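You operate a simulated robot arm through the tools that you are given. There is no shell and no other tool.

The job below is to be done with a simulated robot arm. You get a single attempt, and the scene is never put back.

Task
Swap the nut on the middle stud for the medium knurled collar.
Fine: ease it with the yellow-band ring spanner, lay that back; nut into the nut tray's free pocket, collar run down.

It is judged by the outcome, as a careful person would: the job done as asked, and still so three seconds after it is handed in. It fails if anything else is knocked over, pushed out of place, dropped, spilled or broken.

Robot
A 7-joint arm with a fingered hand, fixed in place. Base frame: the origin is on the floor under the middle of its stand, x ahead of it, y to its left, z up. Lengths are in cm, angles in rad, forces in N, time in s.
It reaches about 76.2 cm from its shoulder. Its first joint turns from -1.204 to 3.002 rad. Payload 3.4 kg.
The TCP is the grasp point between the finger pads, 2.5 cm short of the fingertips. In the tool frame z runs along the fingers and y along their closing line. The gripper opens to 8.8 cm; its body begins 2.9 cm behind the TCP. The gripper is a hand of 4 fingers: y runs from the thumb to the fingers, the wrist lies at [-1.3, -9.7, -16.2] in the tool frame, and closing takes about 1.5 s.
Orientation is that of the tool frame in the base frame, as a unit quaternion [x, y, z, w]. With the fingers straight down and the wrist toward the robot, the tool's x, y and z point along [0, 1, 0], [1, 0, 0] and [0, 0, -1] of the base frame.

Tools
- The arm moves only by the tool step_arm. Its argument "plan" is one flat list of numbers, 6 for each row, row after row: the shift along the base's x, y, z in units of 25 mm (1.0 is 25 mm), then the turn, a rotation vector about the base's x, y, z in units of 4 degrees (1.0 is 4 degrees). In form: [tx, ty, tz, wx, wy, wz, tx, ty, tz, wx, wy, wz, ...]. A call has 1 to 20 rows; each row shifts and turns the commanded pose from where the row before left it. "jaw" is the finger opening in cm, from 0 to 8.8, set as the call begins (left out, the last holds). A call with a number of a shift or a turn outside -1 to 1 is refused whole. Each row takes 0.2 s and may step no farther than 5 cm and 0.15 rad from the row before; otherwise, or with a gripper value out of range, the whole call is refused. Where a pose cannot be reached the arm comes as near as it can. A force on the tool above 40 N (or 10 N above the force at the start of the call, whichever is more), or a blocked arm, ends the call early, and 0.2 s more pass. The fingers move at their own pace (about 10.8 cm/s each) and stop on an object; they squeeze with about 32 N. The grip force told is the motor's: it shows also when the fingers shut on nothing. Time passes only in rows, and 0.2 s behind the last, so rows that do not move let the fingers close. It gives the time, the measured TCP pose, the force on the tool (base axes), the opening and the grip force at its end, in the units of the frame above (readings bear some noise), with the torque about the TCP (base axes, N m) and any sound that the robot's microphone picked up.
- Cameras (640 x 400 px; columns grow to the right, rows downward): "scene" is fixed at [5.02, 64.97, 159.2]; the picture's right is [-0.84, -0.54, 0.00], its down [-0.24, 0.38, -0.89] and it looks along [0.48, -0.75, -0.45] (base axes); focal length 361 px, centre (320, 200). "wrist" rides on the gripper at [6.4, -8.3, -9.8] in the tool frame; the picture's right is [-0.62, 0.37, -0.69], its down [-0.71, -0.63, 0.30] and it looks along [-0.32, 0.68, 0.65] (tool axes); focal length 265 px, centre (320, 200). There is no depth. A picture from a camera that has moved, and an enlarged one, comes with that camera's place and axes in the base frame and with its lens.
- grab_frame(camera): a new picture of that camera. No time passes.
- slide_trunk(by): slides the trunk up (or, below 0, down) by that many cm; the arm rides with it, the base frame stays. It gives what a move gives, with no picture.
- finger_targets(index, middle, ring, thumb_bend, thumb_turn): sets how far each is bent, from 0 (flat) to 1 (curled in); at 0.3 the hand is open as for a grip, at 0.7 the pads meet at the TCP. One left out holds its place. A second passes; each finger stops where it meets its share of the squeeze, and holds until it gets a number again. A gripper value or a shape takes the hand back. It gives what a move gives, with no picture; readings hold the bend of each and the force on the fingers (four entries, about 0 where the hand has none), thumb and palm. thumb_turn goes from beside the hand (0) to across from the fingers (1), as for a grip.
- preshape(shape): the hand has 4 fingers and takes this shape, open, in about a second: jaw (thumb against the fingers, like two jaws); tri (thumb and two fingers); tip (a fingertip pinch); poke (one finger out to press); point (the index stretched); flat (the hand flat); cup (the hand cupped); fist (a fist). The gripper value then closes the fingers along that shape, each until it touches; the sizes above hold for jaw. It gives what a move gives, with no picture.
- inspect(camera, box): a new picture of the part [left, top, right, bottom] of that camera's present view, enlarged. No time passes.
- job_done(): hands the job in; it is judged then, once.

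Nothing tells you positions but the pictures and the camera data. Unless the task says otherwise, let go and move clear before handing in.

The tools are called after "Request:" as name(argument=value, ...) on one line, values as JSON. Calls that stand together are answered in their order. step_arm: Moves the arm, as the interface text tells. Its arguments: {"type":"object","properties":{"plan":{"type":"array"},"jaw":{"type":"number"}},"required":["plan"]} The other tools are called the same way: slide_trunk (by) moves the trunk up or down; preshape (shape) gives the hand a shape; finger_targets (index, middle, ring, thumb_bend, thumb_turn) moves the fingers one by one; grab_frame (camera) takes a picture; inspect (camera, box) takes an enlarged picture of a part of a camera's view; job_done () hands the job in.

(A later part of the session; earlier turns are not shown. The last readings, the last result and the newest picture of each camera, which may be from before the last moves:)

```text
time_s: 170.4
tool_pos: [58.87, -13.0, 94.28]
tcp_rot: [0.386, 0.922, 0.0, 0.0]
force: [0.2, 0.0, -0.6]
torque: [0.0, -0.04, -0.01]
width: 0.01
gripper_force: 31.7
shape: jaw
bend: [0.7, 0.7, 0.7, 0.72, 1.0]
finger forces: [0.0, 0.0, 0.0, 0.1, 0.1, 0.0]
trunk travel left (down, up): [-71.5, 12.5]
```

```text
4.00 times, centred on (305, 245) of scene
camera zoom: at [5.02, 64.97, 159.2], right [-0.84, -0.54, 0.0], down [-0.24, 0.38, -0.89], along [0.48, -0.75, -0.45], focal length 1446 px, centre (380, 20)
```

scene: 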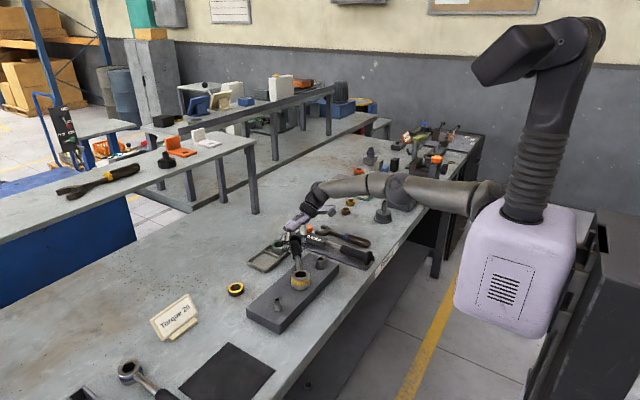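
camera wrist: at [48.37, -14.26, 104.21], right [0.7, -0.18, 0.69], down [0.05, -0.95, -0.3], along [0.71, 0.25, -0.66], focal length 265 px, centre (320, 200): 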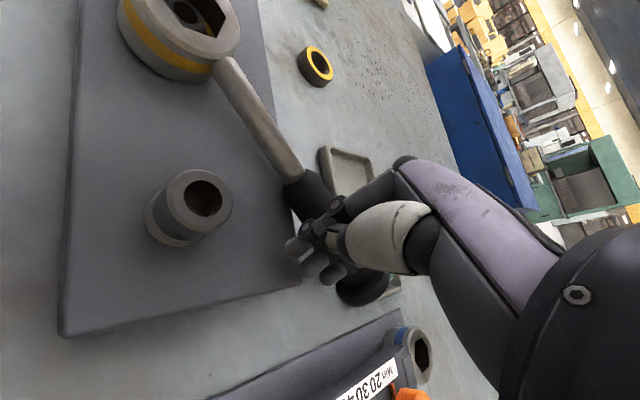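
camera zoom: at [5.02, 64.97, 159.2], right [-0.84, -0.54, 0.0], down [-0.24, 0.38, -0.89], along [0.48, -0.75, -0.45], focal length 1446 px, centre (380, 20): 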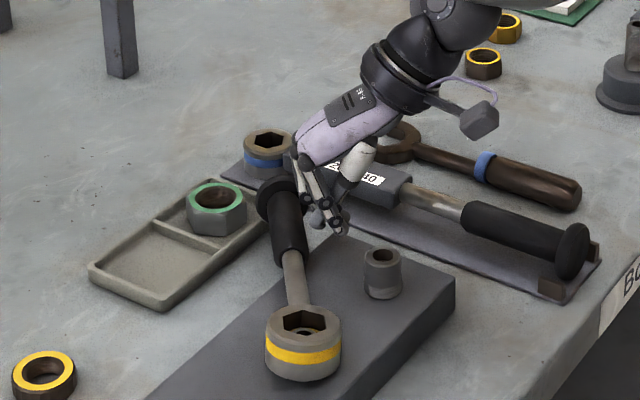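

Request:
step_arm(plan=[0.15, 0.133, 0, 0, 0, 0, 0.15, 0.133, 0, 0, 0, 0, 0.15, 0.133, 0, 0, 0, 0, 0.15, 0.133, 0, 0, 0, 0, 0.15, 0.133, 0, 0, 0, 0])

Request:
inspect(camera="scene", box=[260, 195, 350, 295])

```text
time_s: 171.6
tool_pos: [60.82, -11.49, 94.62]
tcp_rot: [0.387, 0.922, 0.0, 0.0]
force: [-7.6, -6.1, 5.2]
torque: [-0.08, 0.13, 0.03]
width: 0.01
gripper_force: 32.3
shape: jaw
bend: [0.7, 0.7, 0.7, 0.47, 1.0]
finger forces: [0.0, 0.1, 0.1, 0.0, 0.0, 0.0]
trunk travel left (down, up): [-71.5, 12.5]
```

```text
4.00 times, centred on (305, 245) of scene
camera zoom: at [5.02, 64.97, 159.2], right [-0.84, -0.54, 0.0], down [-0.24, 0.38, -0.89], along [0.48, -0.75, -0.45], focal length 1446 px, centre (380, 20)
```

zoom: 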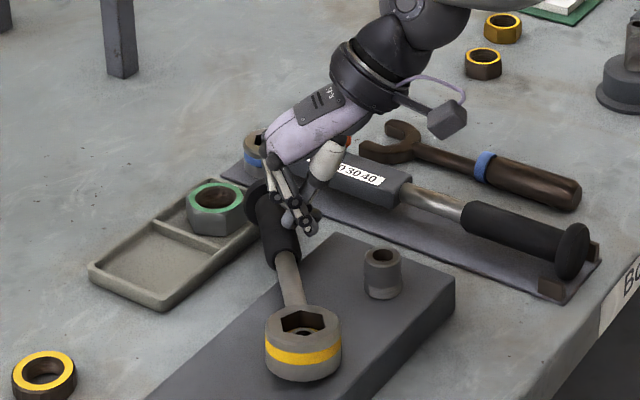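

The handle gives: about 10 N and a few degrees of turn. I'll carry on pushing along the arc.

Request:
step_arm(plan=[0.16, 0.109, 0, 0, 0, 0.3, 0.16, 0.109, 0, 0, 0, 0.3, 0.152, 0.12, 0, 0, 0, 0.3, 0.152, 0.12, 0, 0, 0, 0.3, 0.144, 0.13, 0, 0, 0, 0.3, 0.144, 0.13, 0, 0, 0, 0.3])

Request:
inspect(camera="scene", box=[250, 195, 340, 295])

Request:
inspect(camera="scene", box=[288, 255, 320, 290])

```text
time_s: 173.0
tool_pos: [62.95, -9.55, 94.33]
tcp_rot: [0.326, 0.945, 0.001, -0.001]
force: [-3.3, -2.2, 4.1]
torque: [-0.03, 0.01, 0.01]
width: 0.0
gripper_force: 32.3
shape: jaw
bend: [0.7, 0.7, 0.7, 0.49, 1.0]
finger forces: [0.0, 0.0, 0.0, 0.0, 0.0, 0.0]
trunk travel left (down, up): [-71.5, 12.5]
```

```text
4.00 times, centred on (295, 245) of scene
camera zoom: at [5.02, 64.97, 159.2], right [-0.84, -0.54, 0.0], down [-0.24, 0.38, -0.89], along [0.48, -0.75, -0.45], focal length 1446 px, centre (420, 20)
```

zoom: 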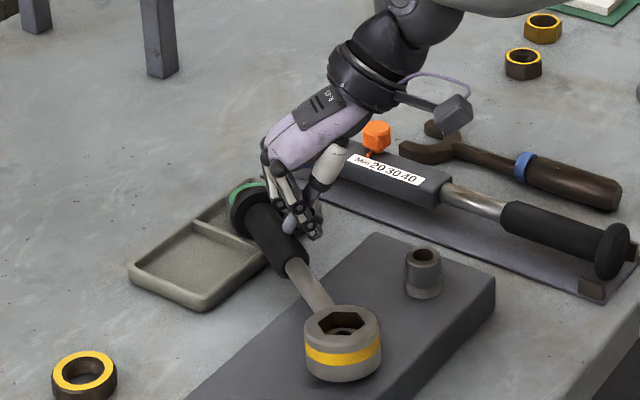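

```text
11.43 times, centred on (304, 272) of scene
camera zoom: at [5.02, 64.97, 159.2], right [-0.84, -0.54, 0.0], down [-0.24, 0.38, -0.89], along [0.48, -0.75, -0.45], focal length 4130 px, centre (503, -629)
```

zoom: 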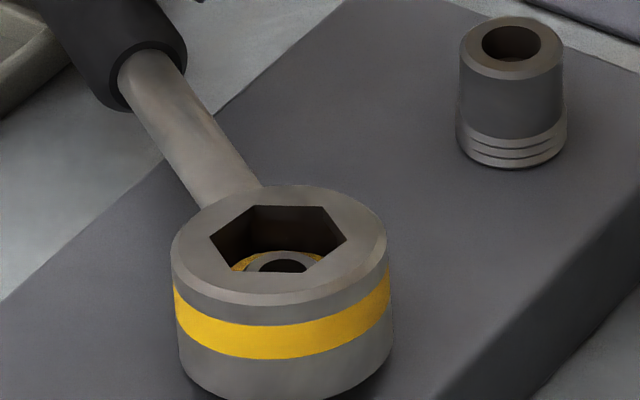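

The spanner has turned around 25–30° with little force. The knob is passing near the green nut in the tray, so I'll check its clearance.

Request:
grab_frame(camera="wrist")

Request:
inspect(camera="scene", box=[270, 230, 310, 265])

```text
taken
camera wrist: at [52.74, -12.21, 104.27], right [0.72, -0.09, 0.69], down [0.17, -0.94, -0.3], along [0.68, 0.34, -0.65], focal length 265 px, centre (320, 200)
```

wrist: 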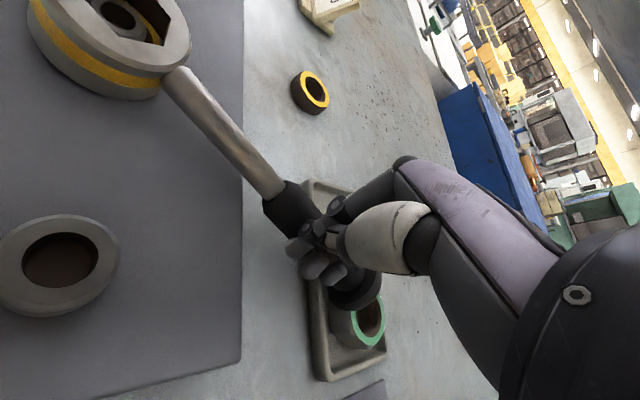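

```text
11.43 times, centred on (290, 248) of scene
camera zoom: at [5.02, 64.97, 159.2], right [-0.84, -0.54, 0.0], down [-0.24, 0.38, -0.89], along [0.48, -0.75, -0.45], focal length 4130 px, centre (663, -343)
```

zoom: 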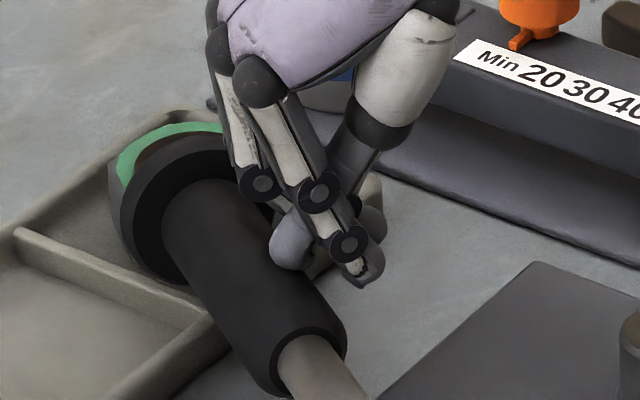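

The handle has drooped, with its knob dipping into the tray beside the green nut, so I'll stop pushing. I'll rise, regrip the handle, and hold it level for the rest of the turn.

Request:
step_arm(plan=[-0.1, -0.1, 0.2, 0, 0, 0, -0.1, -0.1, 0.5, 0, 0, 0, 0, 0, 0.8, 0, 0, 0, 0, 0, 0.8, 0, 0, 0, 0.2, 0.1, 0.6, 0, 0, 1, 0.2, 0.1, 0, 0, 0, 0.3])

Request:
grab_frame(camera="wrist")

Request:
inspect(camera="scene", box=[250, 205, 330, 295])

```text
time_s: 174.4
tool_pos: [63.63, -9.49, 101.54]
tcp_rot: [0.283, 0.959, 0.0, -0.001]
force: [0.3, -0.4, 0.4]
torque: [-0.05, 0.01, -0.02]
width: 0.0
gripper_force: 32.6
shape: jaw
bend: [0.7, 0.7, 0.7, 0.72, 1.0]
finger forces: [0.1, 0.0, 0.1, 0.0, 0.0, 0.1]
trunk travel left (down, up): [-71.5, 12.5]
```

```text
taken
camera wrist: at [53.72, -12.99, 111.39], right [0.72, -0.03, 0.69], down [0.26, -0.92, -0.3], along [0.64, 0.4, -0.66], focal length 265 px, centre (320, 200)
```

wrist: 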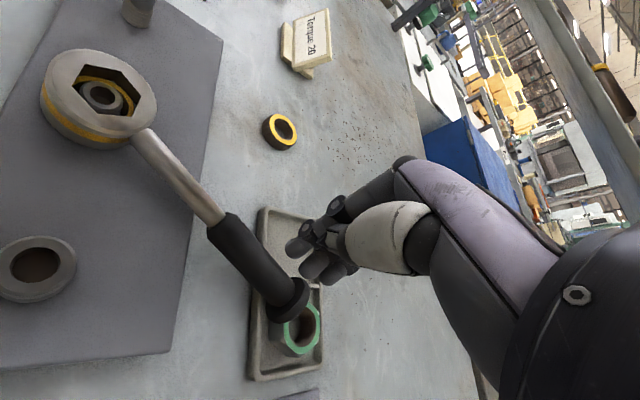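

```text
4.44 times, centred on (290, 250) of scene
camera zoom: at [5.02, 64.97, 159.2], right [-0.84, -0.54, 0.0], down [-0.24, 0.38, -0.89], along [0.48, -0.75, -0.45], focal length 1606 px, centre (453, -22)
```

zoom: 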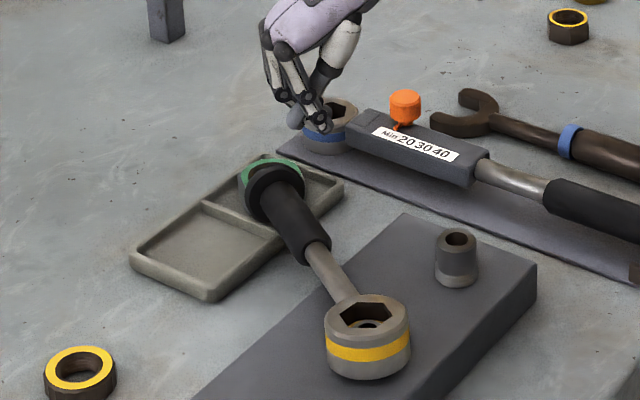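

Request:
step_arm(plan=[0.33, 0.22, 0, 0.49, 0.73, 0, 0.33, 0.22, 0, 0.49, 0.73, 0, 0, 0, -0.5, 0, 0, 0, 0, 0, -0.6, 0, 0, 0, 0, 0, -0.6, 0, 0, 0, 0, 0, -0.6, 0, 0, 0], jaw=6.5)

Request:
grab_frame(camera="wrist")

Request:
inspect(camera="scene", box=[250, 205, 330, 295])

```text
time_s: 175.8
tool_pos: [65.46, -8.28, 95.69]
tcp_rot: [0.284, 0.957, 0.017, -0.059]
force: [0.6, 0.5, -0.8]
torque: [-0.01, 0.02, -0.01]
width: 6.52
gripper_force: 0.2
shape: jaw
bend: [0.27, 0.36, 0.33, 0.55, 0.99]
finger forces: [0.1, 0.0, 0.0, 0.0, 0.0, 0.0]
trunk travel left (down, up): [-71.5, 12.5]
```

```text
taken
camera wrist: at [56.45, -12.55, 106.31], right [0.79, -0.07, 0.61], down [0.22, -0.89, -0.39], along [0.57, 0.44, -0.69], focal length 265 px, centre (320, 200)
```

wrist: 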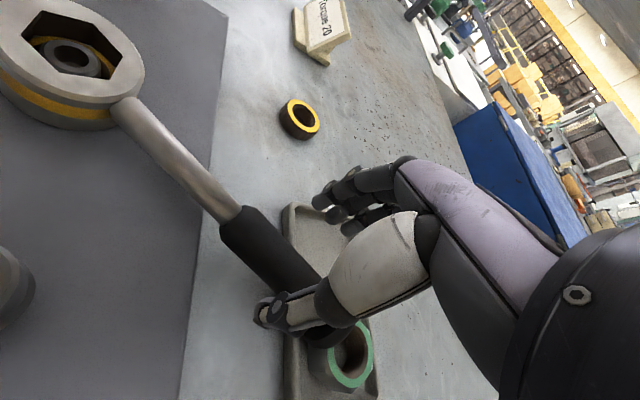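

```text
4.44 times, centred on (290, 250) of scene
camera zoom: at [5.02, 64.97, 159.2], right [-0.84, -0.54, 0.0], down [-0.24, 0.38, -0.89], along [0.48, -0.75, -0.45], focal length 1606 px, centre (453, -22)
```

zoom: 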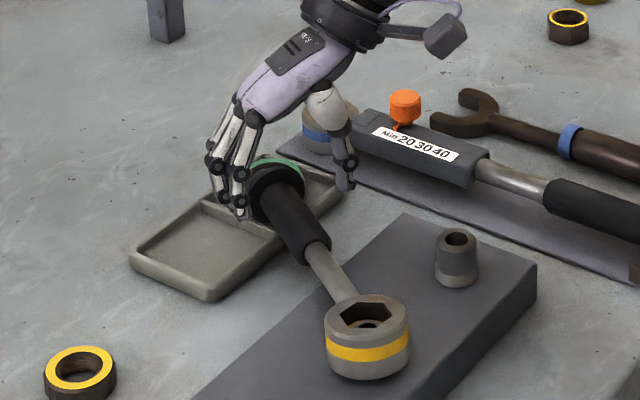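

Request:
step_arm(plan=[0.04, 0, -0.4, 0, 0, 0, 0.04, 0, -0.4, 0, 0, 0, 0, 0, -0.4, 0, 0, 0])

Request:
step_arm(plan=[0, 0, 0, 0, 0, 0, 0, 0, 0, 0, 0, 0, 0, 0, 0, 0, 0, 0, 0, 0, 0, 0, 0, 0, 0, 0, 0, 0, 0, 0, 0, 0, 0, 0, 0, 0, 0, 0, 0, 0, 0, 0], jaw=0)

Request:
inspect(camera="scene", box=[250, 205, 330, 295])

```text
time_s: 176.6
tool_pos: [65.42, -8.43, 92.71]
tcp_rot: [0.283, 0.957, 0.017, -0.06]
force: [-0.5, 0.1, 0.5]
torque: [0.0, 0.0, 0.0]
width: 6.48
gripper_force: 0.1
shape: jaw
bend: [0.27, 0.36, 0.33, 0.55, 0.99]
finger forces: [0.0, 0.0, 0.1, 0.1, 0.0, 0.1]
trunk travel left (down, up): [-71.5, 12.5]
```

```text
time_s: 178.2
tool_pos: [65.47, -8.36, 92.82]
tcp_rot: [0.283, 0.957, 0.018, -0.059]
force: [-0.9, 0.3, -0.5]
torque: [0.01, 0.05, 0.08]
width: 2.15
gripper_force: 31.7
shape: jaw
bend: [0.74, 0.58, 0.57, 0.74, 1.0]
finger forces: [15.9, 8.2, 3.9, 0.0, 29.1, 0.1]
trunk travel left (down, up): [-71.5, 12.5]
```

```text
4.44 times, centred on (290, 250) of scene
camera zoom: at [5.02, 64.97, 159.2], right [-0.84, -0.54, 0.0], down [-0.24, 0.38, -0.89], along [0.48, -0.75, -0.45], focal length 1606 px, centre (453, -22)
```

zoom: 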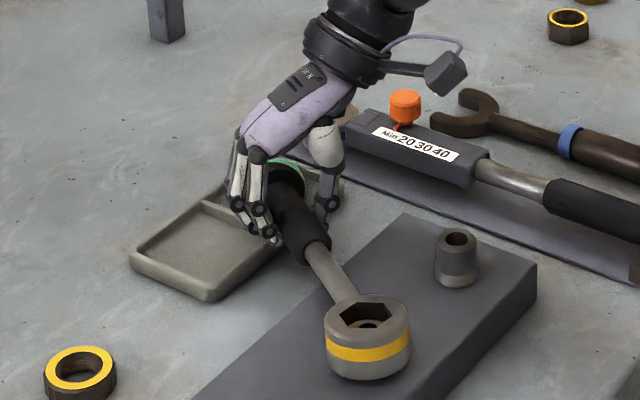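

Good grip. I'll raise the handle back to level while keeping the ring seated.

Request:
step_arm(plan=[0, 0, 0.18, -0.24, -0.36, 0, 0, 0, 0.18, -0.24, -0.36, 0, 0, 0, 0.18, -0.24, -0.36, 0, 0, 0, 0.18, -0.24, -0.36, 0, 0, 0, 0, 0, 0, 0])

Request:
inspect(camera="scene", box=[250, 205, 330, 295])

Request:
inspect(camera="scene", box=[288, 255, 320, 290])

```text
time_s: 179.4
tool_pos: [65.37, -8.44, 94.8]
tcp_rot: [0.283, 0.959, -0.001, -0.002]
force: [-9.3, 3.8, -3.1]
torque: [0.03, 0.14, 0.14]
width: 2.12
gripper_force: 31.9
shape: jaw
bend: [0.74, 0.58, 0.57, 0.74, 1.0]
finger forces: [15.3, 8.0, 3.8, 0.0, 29.2, 0.1]
trunk travel left (down, up): [-71.5, 12.5]
```

```text
4.44 times, centred on (290, 250) of scene
camera zoom: at [5.02, 64.97, 159.2], right [-0.84, -0.54, 0.0], down [-0.24, 0.38, -0.89], along [0.48, -0.75, -0.45], focal length 1606 px, centre (453, -22)
```

zoom: 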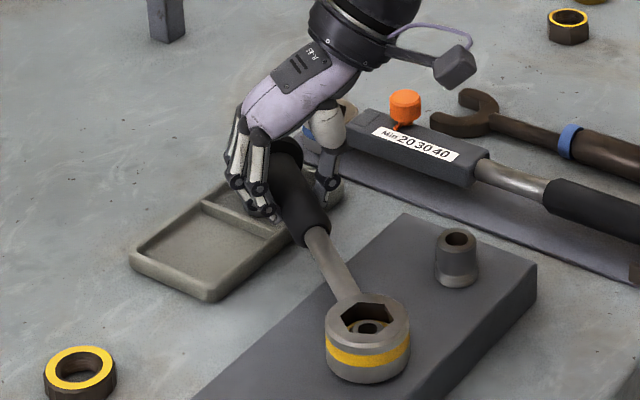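

```text
11.43 times, centred on (304, 272) of scene
camera zoom: at [5.02, 64.97, 159.2], right [-0.84, -0.54, 0.0], down [-0.24, 0.38, -0.89], along [0.48, -0.75, -0.45], focal length 4130 px, centre (503, -629)
```

zoom: 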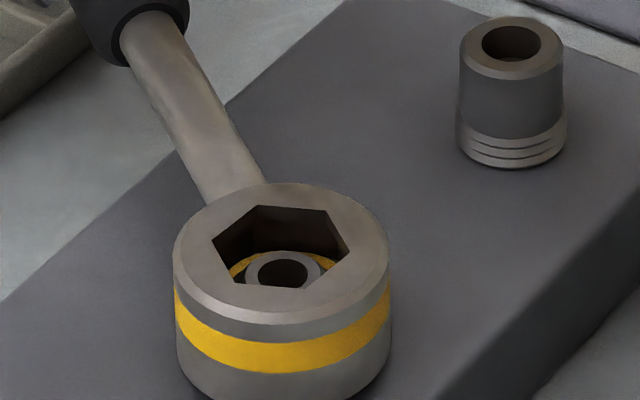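

The ring is fully home and level. Now turning counter-clockwise in the grip, about 8° at a time.

Request:
step_arm(plan=[0.06, 0.21, 0, 0, 0, 0.5, 0.112, 0.177, 0, 0, 0, 0.5, 0.105, 0.18, 0, 0, 0, 0.5, 0.099, 0.184, 0, 0, 0, 0.5, 0, 0, 0, 0, 0, 0])

Request:
inspect(camera="scene", box=[288, 255, 320, 290])

```text
time_s: 180.6
tool_pos: [66.32, -6.53, 94.77]
tcp_rot: [0.216, 0.976, -0.001, -0.001]
force: [-9.3, 0.5, -4.0]
torque: [-0.03, 0.17, 0.18]
width: 2.13
gripper_force: 32.3
shape: jaw
bend: [0.74, 0.58, 0.58, 0.74, 1.0]
finger forces: [15.1, 8.0, 4.4, 0.0, 31.5, 0.1]
trunk travel left (down, up): [-71.5, 12.5]
```

```text
11.43 times, centred on (304, 272) of scene
camera zoom: at [5.02, 64.97, 159.2], right [-0.84, -0.54, 0.0], down [-0.24, 0.38, -0.89], along [0.48, -0.75, -0.45], focal length 4130 px, centre (503, -629)
```

zoom: 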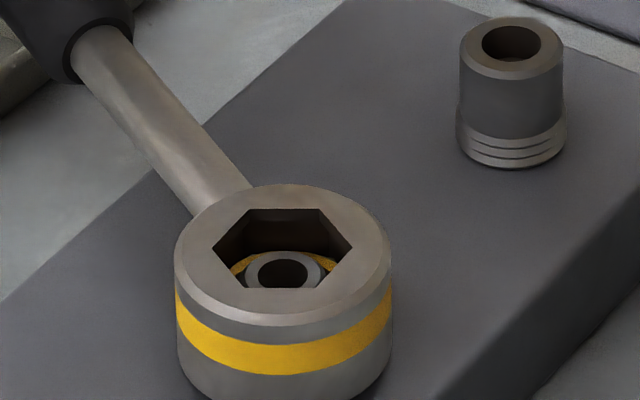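

It turns with little effort. I'll continue as far as reach allows.

Request:
step_arm(plan=[0.08, 0.187, 0, 0, 0, 0.5, 0.08, 0.19, 0, 0, 0, 0.5, 0.075, 0.194, 0, 0, 0, 0.5, 0.07, 0.196, 0, 0, 0, 0.5, 0.06, 0.198, 0, 0, 0, 0.5, 0, 0, 0, 0, 0, 0])

Request:
inspect(camera="scene", box=[288, 255, 320, 290])

Request:
grab_frame(camera="scene")

```text
time_s: 182.0
tool_pos: [66.36, -4.14, 94.44]
tcp_rot: [0.133, 0.991, 0.0, -0.001]
force: [34.0, -8.0, 2.5]
torque: [-0.13, -0.63, -0.28]
width: 2.08
gripper_force: 31.9
shape: jaw
bend: [0.73, 0.58, 0.57, 0.74, 1.0]
finger forces: [19.5, 10.2, 4.9, 0.0, 32.3, 0.0]
out of reach, approached as far as the arm can: row 3, 4, 5
trunk travel left (down, up): [-71.5, 12.5]
```

```text
11.43 times, centred on (304, 272) of scene
camera zoom: at [5.02, 64.97, 159.2], right [-0.84, -0.54, 0.0], down [-0.24, 0.38, -0.89], along [0.48, -0.75, -0.45], focal length 4130 px, centre (503, -629)
```

zoom: 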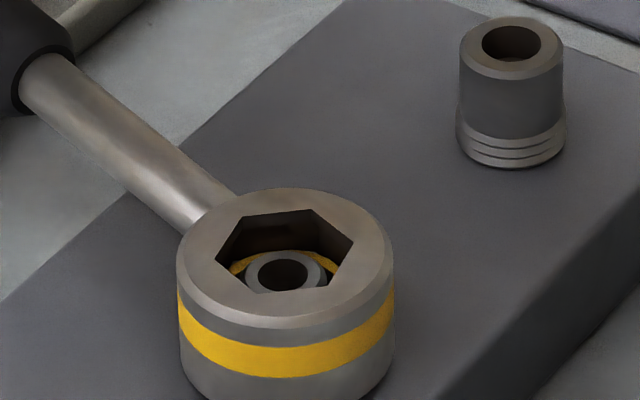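

```text
taken
```

scene: 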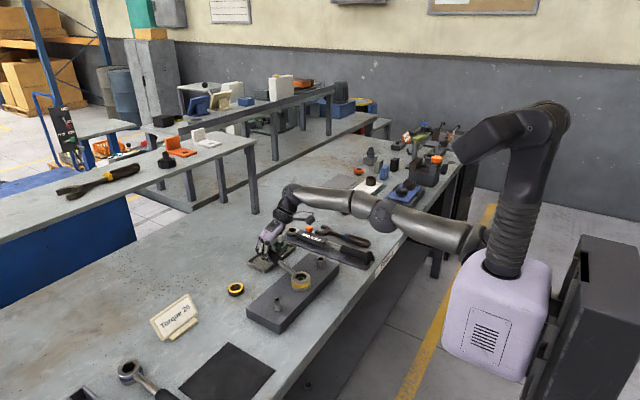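

Request:
step_arm(plan=[0.06, -0.2, 0.03, 0, 0, -0.4, 0.06, -0.2, 0.03, 0, 0, -0.4, 0.04, -0.2, 0.03, 0, 0, -0.4, 0, 0, 0, 0, 0, 0])

Request:
inspect(camera="scene", box=[250, 205, 330, 295])

```text
time_s: 183.0
tool_pos: [66.22, -5.32, 94.63]
tcp_rot: [0.171, 0.985, 0.0, -0.005]
force: [12.2, -4.6, -3.1]
torque: [-0.02, -0.22, -0.06]
width: 2.1
gripper_force: 32.2
shape: jaw
bend: [0.73, 0.58, 0.57, 0.74, 1.0]
finger forces: [18.6, 8.7, 4.1, 0.0, 30.7, 0.1]
trunk travel left (down, up): [-71.5, 12.5]
```

```text
4.44 times, centred on (290, 250) of scene
camera zoom: at [5.02, 64.97, 159.2], right [-0.84, -0.54, 0.0], down [-0.24, 0.38, -0.89], along [0.48, -0.75, -0.45], focal length 1606 px, centre (453, -22)
```

zoom: 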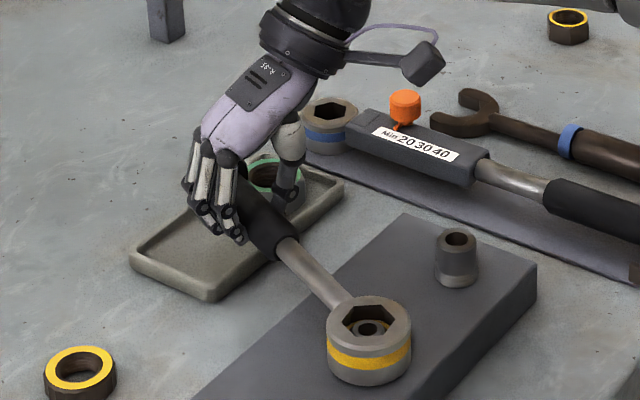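

The nut has eased by around 30°. Now I'll lift the spanner straight off.

Request:
step_arm(plan=[0.08, -0.06, 0.05, 0, 0, 0, 0, 0, 0.15, 0, 0, 0, 0, 0, 0.2, 0, 0, 0, 0, 0, 0.3, 0, 0, 0, 0, 0, 0.4, 0, 0, 0, 0, 0, 0, 0, 0, 0])

Request:
inspect(camera="scene", box=[250, 205, 330, 295])

```text
time_s: 184.4
tool_pos: [66.28, -5.57, 97.8]
tcp_rot: [0.171, 0.985, 0.0, -0.001]
force: [-0.1, 0.2, -2.9]
torque: [-0.02, -0.08, 0.01]
width: 2.11
gripper_force: 31.9
shape: jaw
bend: [0.73, 0.58, 0.58, 0.74, 1.0]
finger forces: [18.3, 7.8, 3.5, 0.0, 29.6, 0.0]
trunk travel left (down, up): [-71.5, 12.5]
```

```text
4.44 times, centred on (290, 250) of scene
camera zoom: at [5.02, 64.97, 159.2], right [-0.84, -0.54, 0.0], down [-0.24, 0.38, -0.89], along [0.48, -0.75, -0.45], focal length 1606 px, centre (453, -22)
```

zoom: 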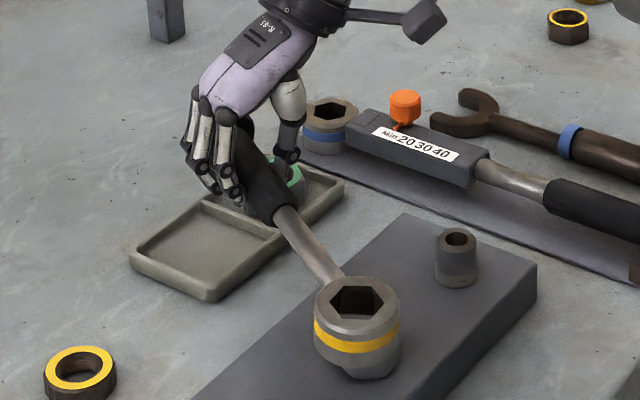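

Request:
step_arm(plan=[0, 0, 0.6, 0, 0, 0, 0, 0, 0.8, 0, 0, 0, 0, 0, 0.8, 0, 0, 0, 0, 0, 0.8, 0, 0, 0, 0, 0, 0.8, 0, 0, 0])

Request:
inspect(camera="scene", box=[288, 260, 320, 290])

Request:
grab_frame(camera="wrist")

```text
time_s: 185.6
tool_pos: [64.78, -5.33, 107.2]
tcp_rot: [0.172, 0.985, 0.0, -0.001]
force: [-0.5, -0.2, -3.0]
torque: [-0.05, -0.1, -0.02]
width: 2.09
gripper_force: 32.3
shape: jaw
bend: [0.73, 0.58, 0.59, 0.74, 1.0]
finger forces: [18.1, 7.7, 3.5, 0.0, 29.4, 0.0]
out of reach, approached as far as the arm can: row 2, 4
trunk travel left (down, up): [-71.5, 12.5]
```

```text
13.33 times, centred on (304, 275) of scene
camera zoom: at [5.02, 64.97, 159.2], right [-0.84, -0.54, 0.0], down [-0.24, 0.38, -0.89], along [0.48, -0.75, -0.45], focal length 4818 px, centre (533, -800)
```

zoom: 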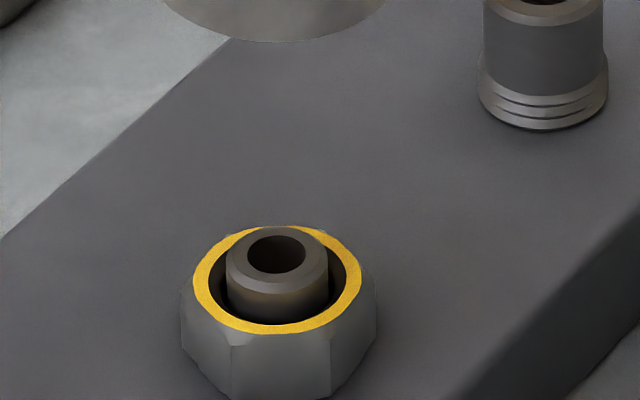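

```text
taken
camera wrist: at [55.75, -10.9, 117.16], right [0.71, 0.14, 0.69], down [0.46, -0.83, -0.31], along [0.54, 0.53, -0.65], focal length 265 px, centre (320, 200)
```

wrist: 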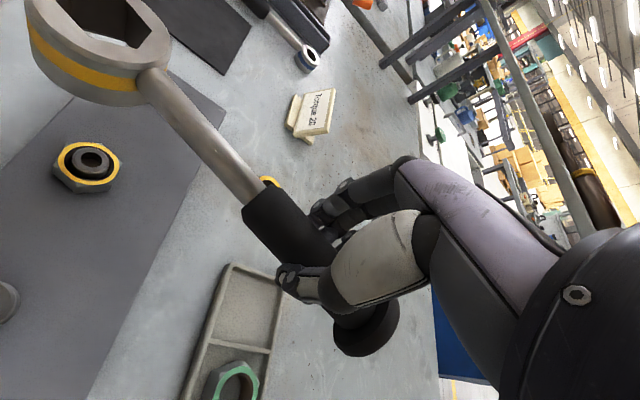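

The nut has turned about 30° (a flat now faces the camera), so it's eased. Now I'll carry the spanner back toward its place, unwinding the yaw on the way.

Request:
step_arm(plan=[-0.3, -0.3, 0.2, 0, 0, -1, -0.35, -0.4, 0.2, 0, 0, -1, -0.35, -0.45, 0.2, 0, 0, -1, -0.35, -0.45, 0.2, 0, 0, -1, -0.35, -0.45, 0.2, 0, 0, -1, -0.35, -0.45, 0.2, 0, 0, -1, -0.35, -0.45, 0.2, 0, 0, -1, -0.35, -0.45, 0.2, 0, 0, -1, -0.35, -0.45, 0.2, 0, 0, -1])

Request:
step_arm(plan=[-0.3, -0.45, 0, 0, 0, -1, -0.3, -0.45, 0, 0, 0, -1, -0.3, -0.45, 0, 0, 0, -1, -0.3, -0.45, 0, 0, 0, -1, -0.3, -0.45, 0, 0, 0, -1, -0.3, -0.45, 0, 0, 0, -1, -0.3, -0.45, 0, 0, 0, -1, -0.3, -0.45, 0, 0, 0, -1, -0.2, -0.45, 0, 0, 0, -1])

Request:
grab_frame(camera="scene")

Request:
grab_frame(camera="wrist")

```text
time_s: 187.6
tool_pos: [57.04, -14.86, 111.94]
tcp_rot: [0.469, 0.883, 0.0, -0.002]
force: [-0.4, -0.1, -3.2]
torque: [-0.03, -0.02, 0.01]
width: 2.08
gripper_force: 32.1
shape: jaw
bend: [0.73, 0.59, 0.59, 0.74, 1.0]
finger forces: [17.9, 7.7, 3.5, 0.0, 29.1, 0.1]
trunk travel left (down, up): [-71.5, 12.5]
```

```text
time_s: 189.6
tool_pos: [50.51, -24.8, 111.54]
tcp_rot: [0.719, 0.695, 0.001, -0.002]
force: [-1.4, 0.3, -2.8]
torque: [-0.05, 0.02, -0.02]
width: 2.08
gripper_force: 31.8
shape: jaw
bend: [0.73, 0.59, 0.6, 0.74, 1.0]
finger forces: [17.9, 7.5, 3.6, 0.0, 29.0, 0.1]
trunk travel left (down, up): [-71.5, 12.5]
```

```text
taken
```

scene: 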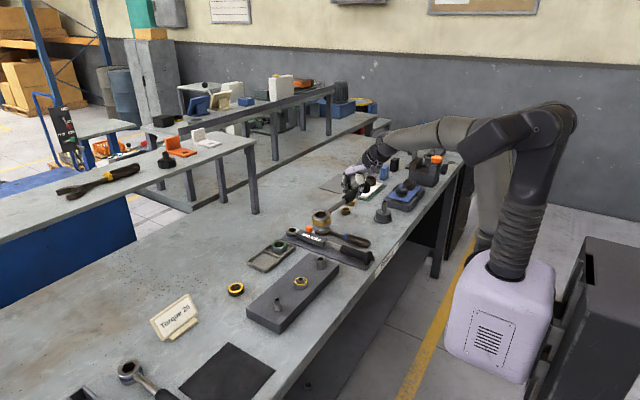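

```text
taken
camera wrist: at [42.27, -18.24, 121.53], right [0.35, -0.63, 0.69], down [-0.65, -0.69, -0.31], along [0.67, -0.34, -0.66], focal length 265 px, centre (320, 200)
```

wrist: 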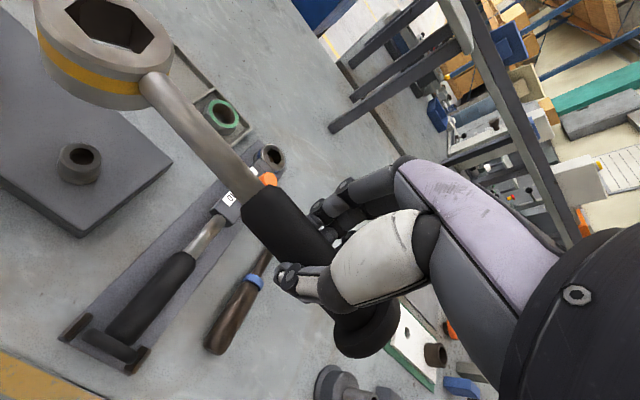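

Request:
step_arm(plan=[0.05, -0.42, 0, 0, 0, -1, 0.05, -0.42, 0, 0, 0, -1, 0.05, -0.42, 0, 0, 0, -1, 0.05, -0.42, 0, 0, 0, -1, 0.05, -0.42, 0, 0, 0, -1, 0.05, -0.42, 0, 0, 0, -1, 0.05, -0.42, 0, 0, 0, -1, 0.05, -0.42, 0, 0, 0, -1, 0.05, -0.42, 0, 0, 0, -1, 0.05, -0.42, 0, 0, 0, -1])

Request:
step_arm(plan=[0.08, -0.25, 0, 0, 0, -1, 0.08, -0.25, 0, 0, 0, -1, 0.08, -0.25, 0, 0, 0, -1, 0.08, -0.25, 0, 0, 0, -1, 0.08, -0.25, 0, 0, 0, -1, 0.08, -0.25, 0, 0, 0, -1, 0.08, -0.25, 0, 0, 0, -1, 0.08, -0.25, 0, 0, 0, -1])

Request:
grab_frame(camera="scene")

Request:
grab_frame(camera="wrist")

```text
time_s: 191.8
tool_pos: [51.58, -35.5, 111.69]
tcp_rot: [0.913, 0.408, 0.002, -0.002]
force: [-0.3, -0.3, -3.5]
torque: [-0.06, 0.04, 0.04]
width: 2.11
gripper_force: 31.7
shape: jaw
bend: [0.73, 0.59, 0.6, 0.74, 1.0]
finger forces: [18.0, 7.5, 3.5, 0.0, 29.0, 0.0]
trunk travel left (down, up): [-71.5, 12.5]
```

```text
time_s: 193.6
tool_pos: [53.53, -40.35, 111.57]
tcp_rot: [0.99, 0.141, 0.0, -0.001]
force: [-1.0, 0.8, -4.6]
torque: [-0.01, 0.1, -0.01]
width: 2.1
gripper_force: 32.1
shape: jaw
bend: [0.73, 0.59, 0.6, 0.74, 1.0]
finger forces: [18.1, 7.4, 3.5, 0.1, 29.1, 0.0]
trunk travel left (down, up): [-71.5, 12.5]
```

```text
taken
```

scene: 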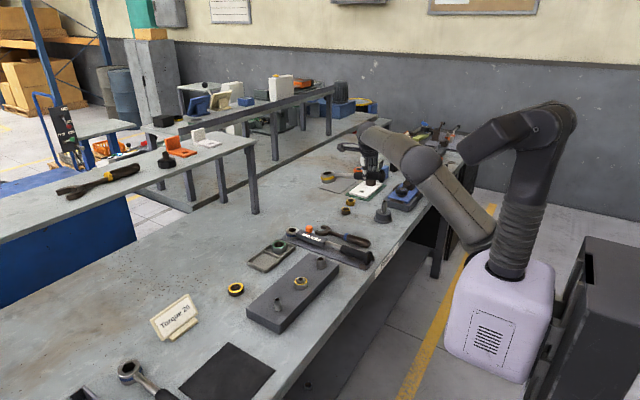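

```text
taken
camera wrist: at [57.17, -30.57, 121.56], right [-0.49, -0.53, 0.69], down [-0.86, 0.41, -0.3], along [-0.12, -0.75, -0.66], focal length 265 px, centre (320, 200)
```

wrist: 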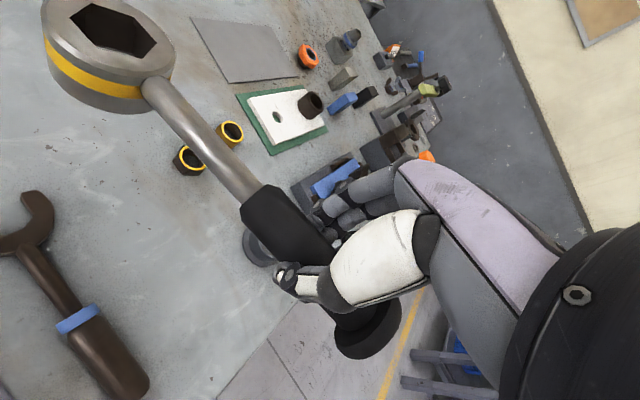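

Request:
inspect(camera="scene", box=[305, 125, 415, 225])

Request:
inspect(camera="wrist", box=[0, 0, 240, 200])

```text
4.00 times, centred on (360, 175) of scene
camera zoom: at [5.02, 64.97, 159.2], right [-0.84, -0.54, 0.0], down [-0.24, 0.38, -0.89], along [0.48, -0.75, -0.45], focal length 1446 px, centre (160, 300)
```

zoom: 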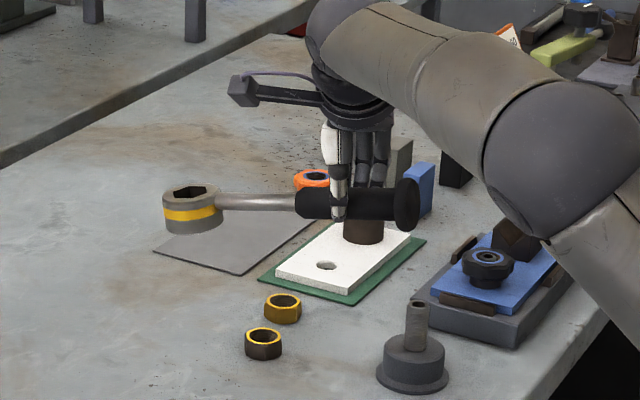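

```text
2.00 times, centred on (120, 100) of wrist
camera zoom: at [57.17, -30.57, 121.56], right [-0.49, -0.53, 0.69], down [-0.86, 0.41, -0.3], along [-0.12, -0.75, -0.66], focal length 531 px, centre (720, 400)
```

zoom: 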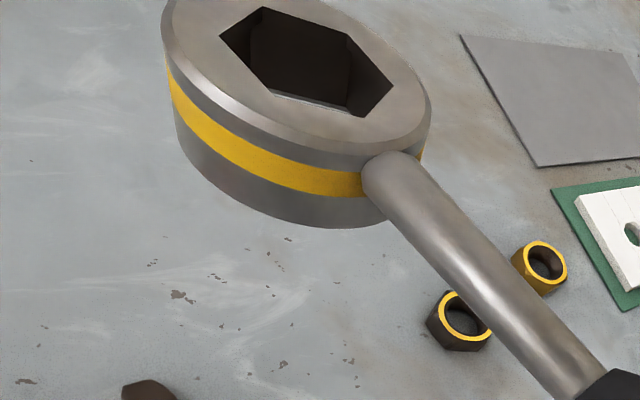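

The ring hangs about 10–12° low. I'll pitch the hand to level it, straighten its yaw, and centre it over its original spot before lowering.

Request:
step_arm(plan=[0.1, -0.18, 0, 0.35, -1, 0, 0.1, -0.18, 0, 0.35, -1, 0, 0, 0, 0, 0, -0.4, -0.95, 0, 0, 0, 0, 0, -0.95, 0, 0, -0.6, 0, 0, 0, 0, 0, -0.8, 0, 0, 0, 0, 0, -0.8, 0, 0, 0, 0, 0, -0.8, 0, 0, 0, 0, 0, -0.8, 0, 0, 0])

Request:
inspect(camera="scene", box=[305, 155, 405, 235])

Request:
grab_frame(camera="wrist")

```text
time_s: 195.6
tool_pos: [53.97, -41.3, 101.95]
tcp_rot: [0.993, 0.075, 0.087, -0.008]
force: [-0.3, 0.5, -2.7]
torque: [-0.04, 0.06, -0.02]
width: 2.1
gripper_force: 31.9
shape: jaw
bend: [0.73, 0.59, 0.6, 0.74, 1.0]
finger forces: [18.2, 7.4, 3.7, 0.0, 29.2, 0.0]
trunk travel left (down, up): [-71.5, 12.5]
```

```text
5.00 times, centred on (355, 195) of scene
camera zoom: at [5.02, 64.97, 159.2], right [-0.84, -0.54, 0.0], down [-0.24, 0.38, -0.89], along [0.48, -0.75, -0.45], focal length 1807 px, centre (145, 225)
```

zoom: 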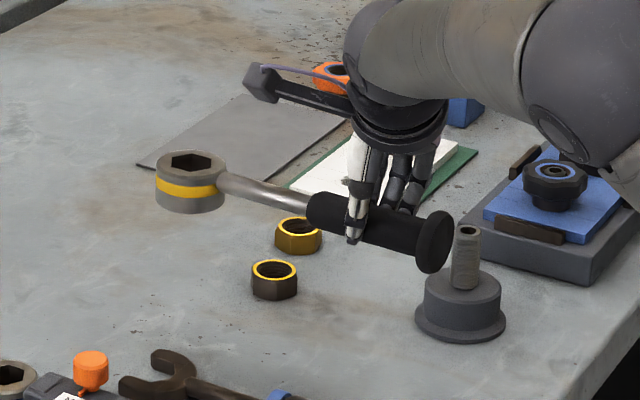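

```text
taken
camera wrist: at [57.1, -32.48, 112.8], right [-0.67, -0.48, 0.57], down [-0.74, 0.53, -0.42], along [-0.1, -0.7, -0.7], focal length 265 px, centre (320, 200)
```

wrist: 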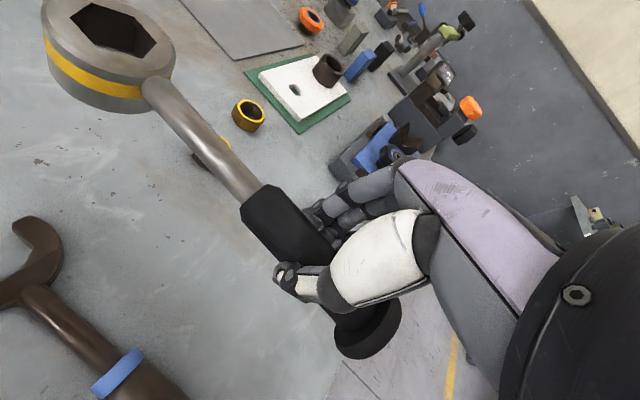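

Request:
step_arm(plan=[0, -0.15, -0.6, 0, 0, 0, 0, -0.15, -0.8, 0, 0, 0, 0, 0, -0.8, 0, 0, 0, 0, 0, -0.8, 0, 0, 0, 0, 0, -0.6, 0, 0, 0, 0, 0, -0.3, 0, 0, 0])

Request:
inspect(camera="scene", box=[310, 170, 400, 240])

```text
time_s: 197.0
tool_pos: [53.94, -41.96, 92.34]
tcp_rot: [0.993, 0.075, 0.089, -0.009]
force: [0.1, 0.1, -3.7]
torque: [-0.02, 0.12, -0.02]
width: 2.12
gripper_force: 32.0
shape: jaw
bend: [0.73, 0.59, 0.6, 0.74, 1.0]
finger forces: [17.9, 7.5, 3.6, 0.0, 29.1, 0.0]
trunk travel left (down, up): [-71.5, 12.5]
```

```text
5.71 times, centred on (355, 205) of scene
camera zoom: at [5.02, 64.97, 159.2], right [-0.84, -0.54, 0.0], down [-0.24, 0.38, -0.89], along [0.48, -0.75, -0.45], focal length 2065 px, centre (120, 171)
```

zoom: 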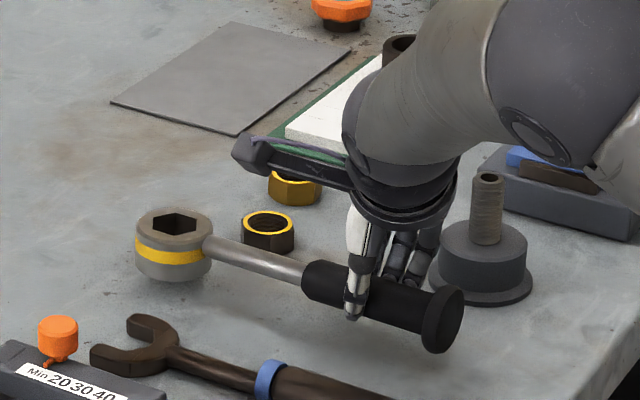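

Request:
step_arm(plan=[0, 0.05, -0.2, 0, 0, 0, 0, 0, -0.1, 0, 0, 0, 0, 0, -0.1, 0, 0, 0, 0, 0, 0, 0, 0, 0])

Request:
inspect(camera="scene", box=[310, 170, 400, 240])

```text
time_s: 198.0
tool_pos: [53.99, -42.06, 91.36]
tcp_rot: [0.993, 0.076, 0.088, -0.008]
force: [-1.2, 0.0, -2.4]
torque: [0.0, 0.08, -0.01]
width: 2.1
gripper_force: 32.0
shape: jaw
bend: [0.73, 0.59, 0.6, 0.74, 1.0]
finger forces: [18.0, 7.5, 3.6, 0.0, 29.0, 0.0]
trunk travel left (down, up): [-71.5, 12.5]
```

```text
5.71 times, centred on (355, 205) of scene
camera zoom: at [5.02, 64.97, 159.2], right [-0.84, -0.54, 0.0], down [-0.24, 0.38, -0.89], along [0.48, -0.75, -0.45], focal length 2065 px, centre (120, 171)
```

zoom: 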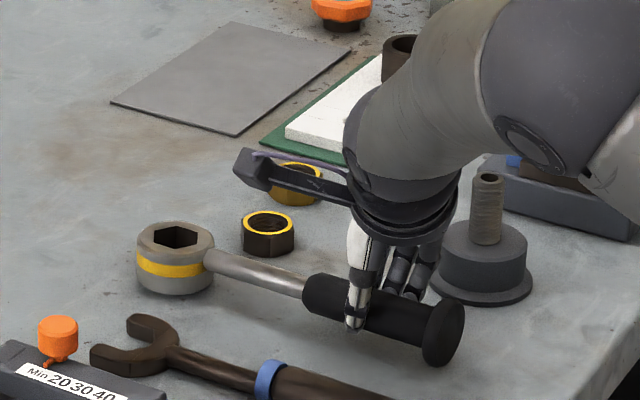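

Request:
step_arm(plan=[0, 0.08, -0.08, 0, 0, 0, 0, 0, -0.08, 0, 0, 0, 0, 0, 0, 0, 0, 0])

Request:
inspect(camera="scene", box=[310, 170, 400, 240])

```text
time_s: 198.8
tool_pos: [53.83, -41.67, 90.99]
tcp_rot: [0.993, 0.075, 0.089, -0.008]
force: [-0.2, -0.2, -3.4]
torque: [-0.01, 0.09, -0.02]
width: 2.06
gripper_force: 32.0
shape: jaw
bend: [0.73, 0.59, 0.6, 0.74, 1.0]
finger forces: [18.0, 7.6, 3.5, 0.1, 29.2, 0.0]
trunk travel left (down, up): [-71.5, 12.5]
```

```text
5.71 times, centred on (355, 205) of scene
camera zoom: at [5.02, 64.97, 159.2], right [-0.84, -0.54, 0.0], down [-0.24, 0.38, -0.89], along [0.48, -0.75, -0.45], focal length 2065 px, centre (120, 171)
```

zoom: 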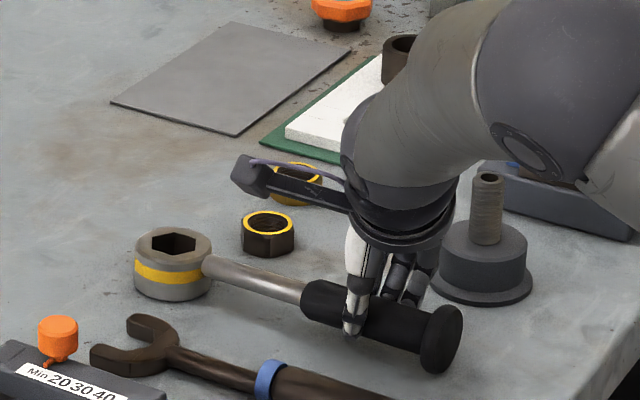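

Request:
step_arm(plan=[0, 0, -0.1, 0, 0, 0, 0, 0, -0.1, 0, 0, 0, 0, 0, 0, 0, 0, 0])

Request:
inspect(camera="scene", box=[310, 170, 400, 240])

```text
time_s: 199.6
tool_pos: [53.89, -41.7, 90.81]
tcp_rot: [0.993, 0.076, 0.089, -0.006]
force: [0.9, -1.3, 10.9]
torque: [-0.09, 0.03, 0.03]
width: 2.15
gripper_force: 32.3
shape: jaw
bend: [0.73, 0.59, 0.6, 0.74, 1.0]
finger forces: [19.0, 8.2, 4.6, 0.0, 30.5, 0.0]
trunk travel left (down, up): [-71.5, 12.5]
```

```text
5.71 times, centred on (355, 205) of scene
camera zoom: at [5.02, 64.97, 159.2], right [-0.84, -0.54, 0.0], down [-0.24, 0.38, -0.89], along [0.48, -0.75, -0.45], focal length 2065 px, centre (120, 171)
```

zoom: 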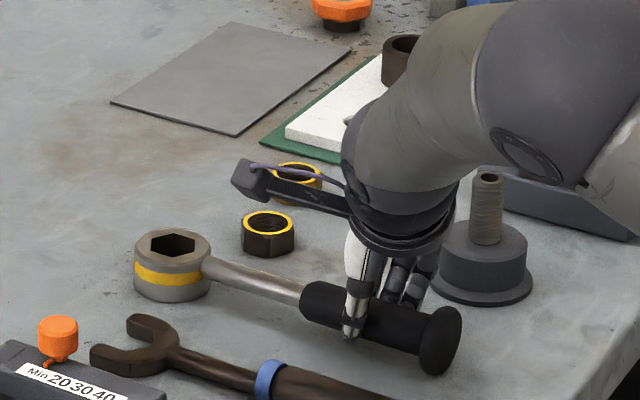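

The spanner is down on the bench. I'll ease the pressure and open the hand.

Request:
step_arm(plan=[0, 0, 0.05, 0, 0, 0, 0, 0, 0, 0, 0, 0])

Request:
step_arm(plan=[0, 0, 0, 0, 0, 0, 0, 0, 0, 0, 0, 0, 0, 0, 0, 0, 0, 0], jaw=6.5)

Request:
inspect(camera="scene", box=[310, 170, 400, 240])

```text
time_s: 200.2
tool_pos: [53.9, -41.54, 90.74]
tcp_rot: [0.993, 0.076, 0.089, -0.007]
force: [3.6, -4.5, 10.7]
torque: [-0.11, 0.0, 0.08]
width: 2.16
gripper_force: 31.7
shape: jaw
bend: [0.73, 0.59, 0.6, 0.75, 1.0]
finger forces: [19.7, 8.6, 4.2, 0.0, 30.3, 0.0]
trunk travel left (down, up): [-71.5, 12.5]
```

```text
time_s: 201.0
tool_pos: [53.94, -41.63, 90.59]
tcp_rot: [0.993, 0.075, 0.088, -0.008]
force: [-1.1, -0.1, -0.9]
torque: [0.03, 0.01, 0.02]
width: 6.49
gripper_force: 0.1
shape: jaw
bend: [0.27, 0.36, 0.33, 0.55, 0.99]
finger forces: [0.0, 0.1, 0.0, 0.0, 0.1, 0.0]
trunk travel left (down, up): [-71.5, 12.5]
```

```text
5.71 times, centred on (355, 205) of scene
camera zoom: at [5.02, 64.97, 159.2], right [-0.84, -0.54, 0.0], down [-0.24, 0.38, -0.89], along [0.48, -0.75, -0.45], focal length 2065 px, centre (120, 171)
```

zoom: 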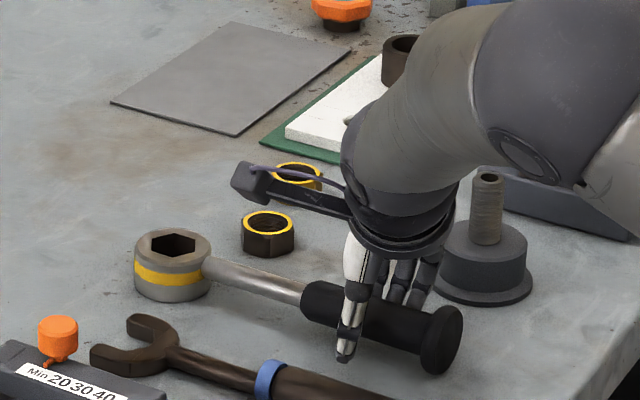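

The spanner is lying back on its original spot (its image position matches the first picture). I'll lift clear, straighten the hand, and head for the nut.

Request:
step_arm(plan=[0, 0, 0.3, 0, 0, 0, 0, 0, 0.6, 0, 0, 0, 0, 0, 0.8, 0, 0, 0, 0, 0, 0.8, -0.14, 0.83, 0, 0, 0, 0.8, -0.14, 0.83, 0, 0, 0, 0.8, -0.14, 0.83, 0, 0, 0, 0.8, 0, 0, 0, -0.1, 0.2, 0.8, 0, 0, 1, -0.1, 0.2, 0.8, 0, 0, 1, -0.1, 0.2, 0.8, 0, 0, 1])

Request:
step_arm(plan=[-0.1, 0.3, 0, 0, 0, 1, -0.1, 0.3, 0, 0, 0, 1, -0.1, 0.3, 0, 0, 0, 1, -0.1, 0.3, 0, 0, 0, 1, -0.1, 0.4, 0, 0, 0, 1, -0.1, 0.5, 0, 0, 0, 1, -0.1, 0.5, 0, 0, 0, 1, -0.1, 0.5, 0, 0, 0, 1, 0, 0.5, 0, 0, 0, 1, 0, 0.6, 0, 0, 0, 1, 0, 0.6, 0, 0, 0, 1, 0, 0.6, 0, 0, 0, 1])

Request:
grab_frame(camera="scene")

```text
time_s: 203.2
tool_pos: [52.9, -40.19, 109.06]
tcp_rot: [0.984, 0.18, 0.001, 0.0]
force: [0.2, -0.2, -0.5]
torque: [-0.02, -0.03, 0.0]
width: 6.47
gripper_force: 0.0
shape: jaw
bend: [0.27, 0.36, 0.33, 0.55, 0.99]
finger forces: [0.0, 0.0, 0.0, 0.0, 0.0, 0.1]
trunk travel left (down, up): [-71.5, 12.5]
```

```text
time_s: 205.8
tool_pos: [51.1, -26.61, 108.85]
tcp_rot: [0.825, 0.565, 0.0, 0.0]
force: [0.7, 0.3, 1.2]
torque: [0.02, 0.0, -0.03]
width: 6.46
gripper_force: 0.0
shape: jaw
bend: [0.27, 0.36, 0.33, 0.55, 0.99]
finger forces: [0.1, 0.0, 0.0, 0.0, 0.0, 0.0]
trunk travel left (down, up): [-71.5, 12.5]
```

```text
taken
```

scene: 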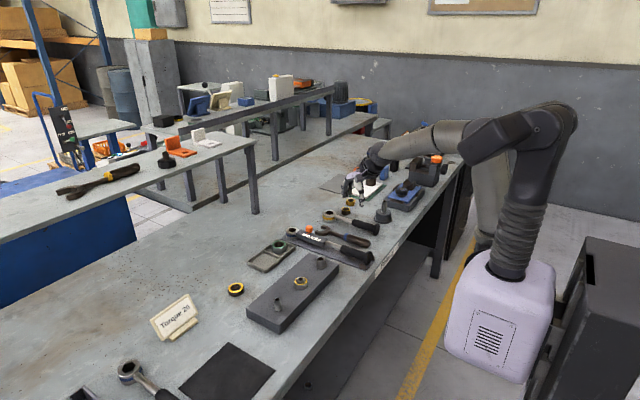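

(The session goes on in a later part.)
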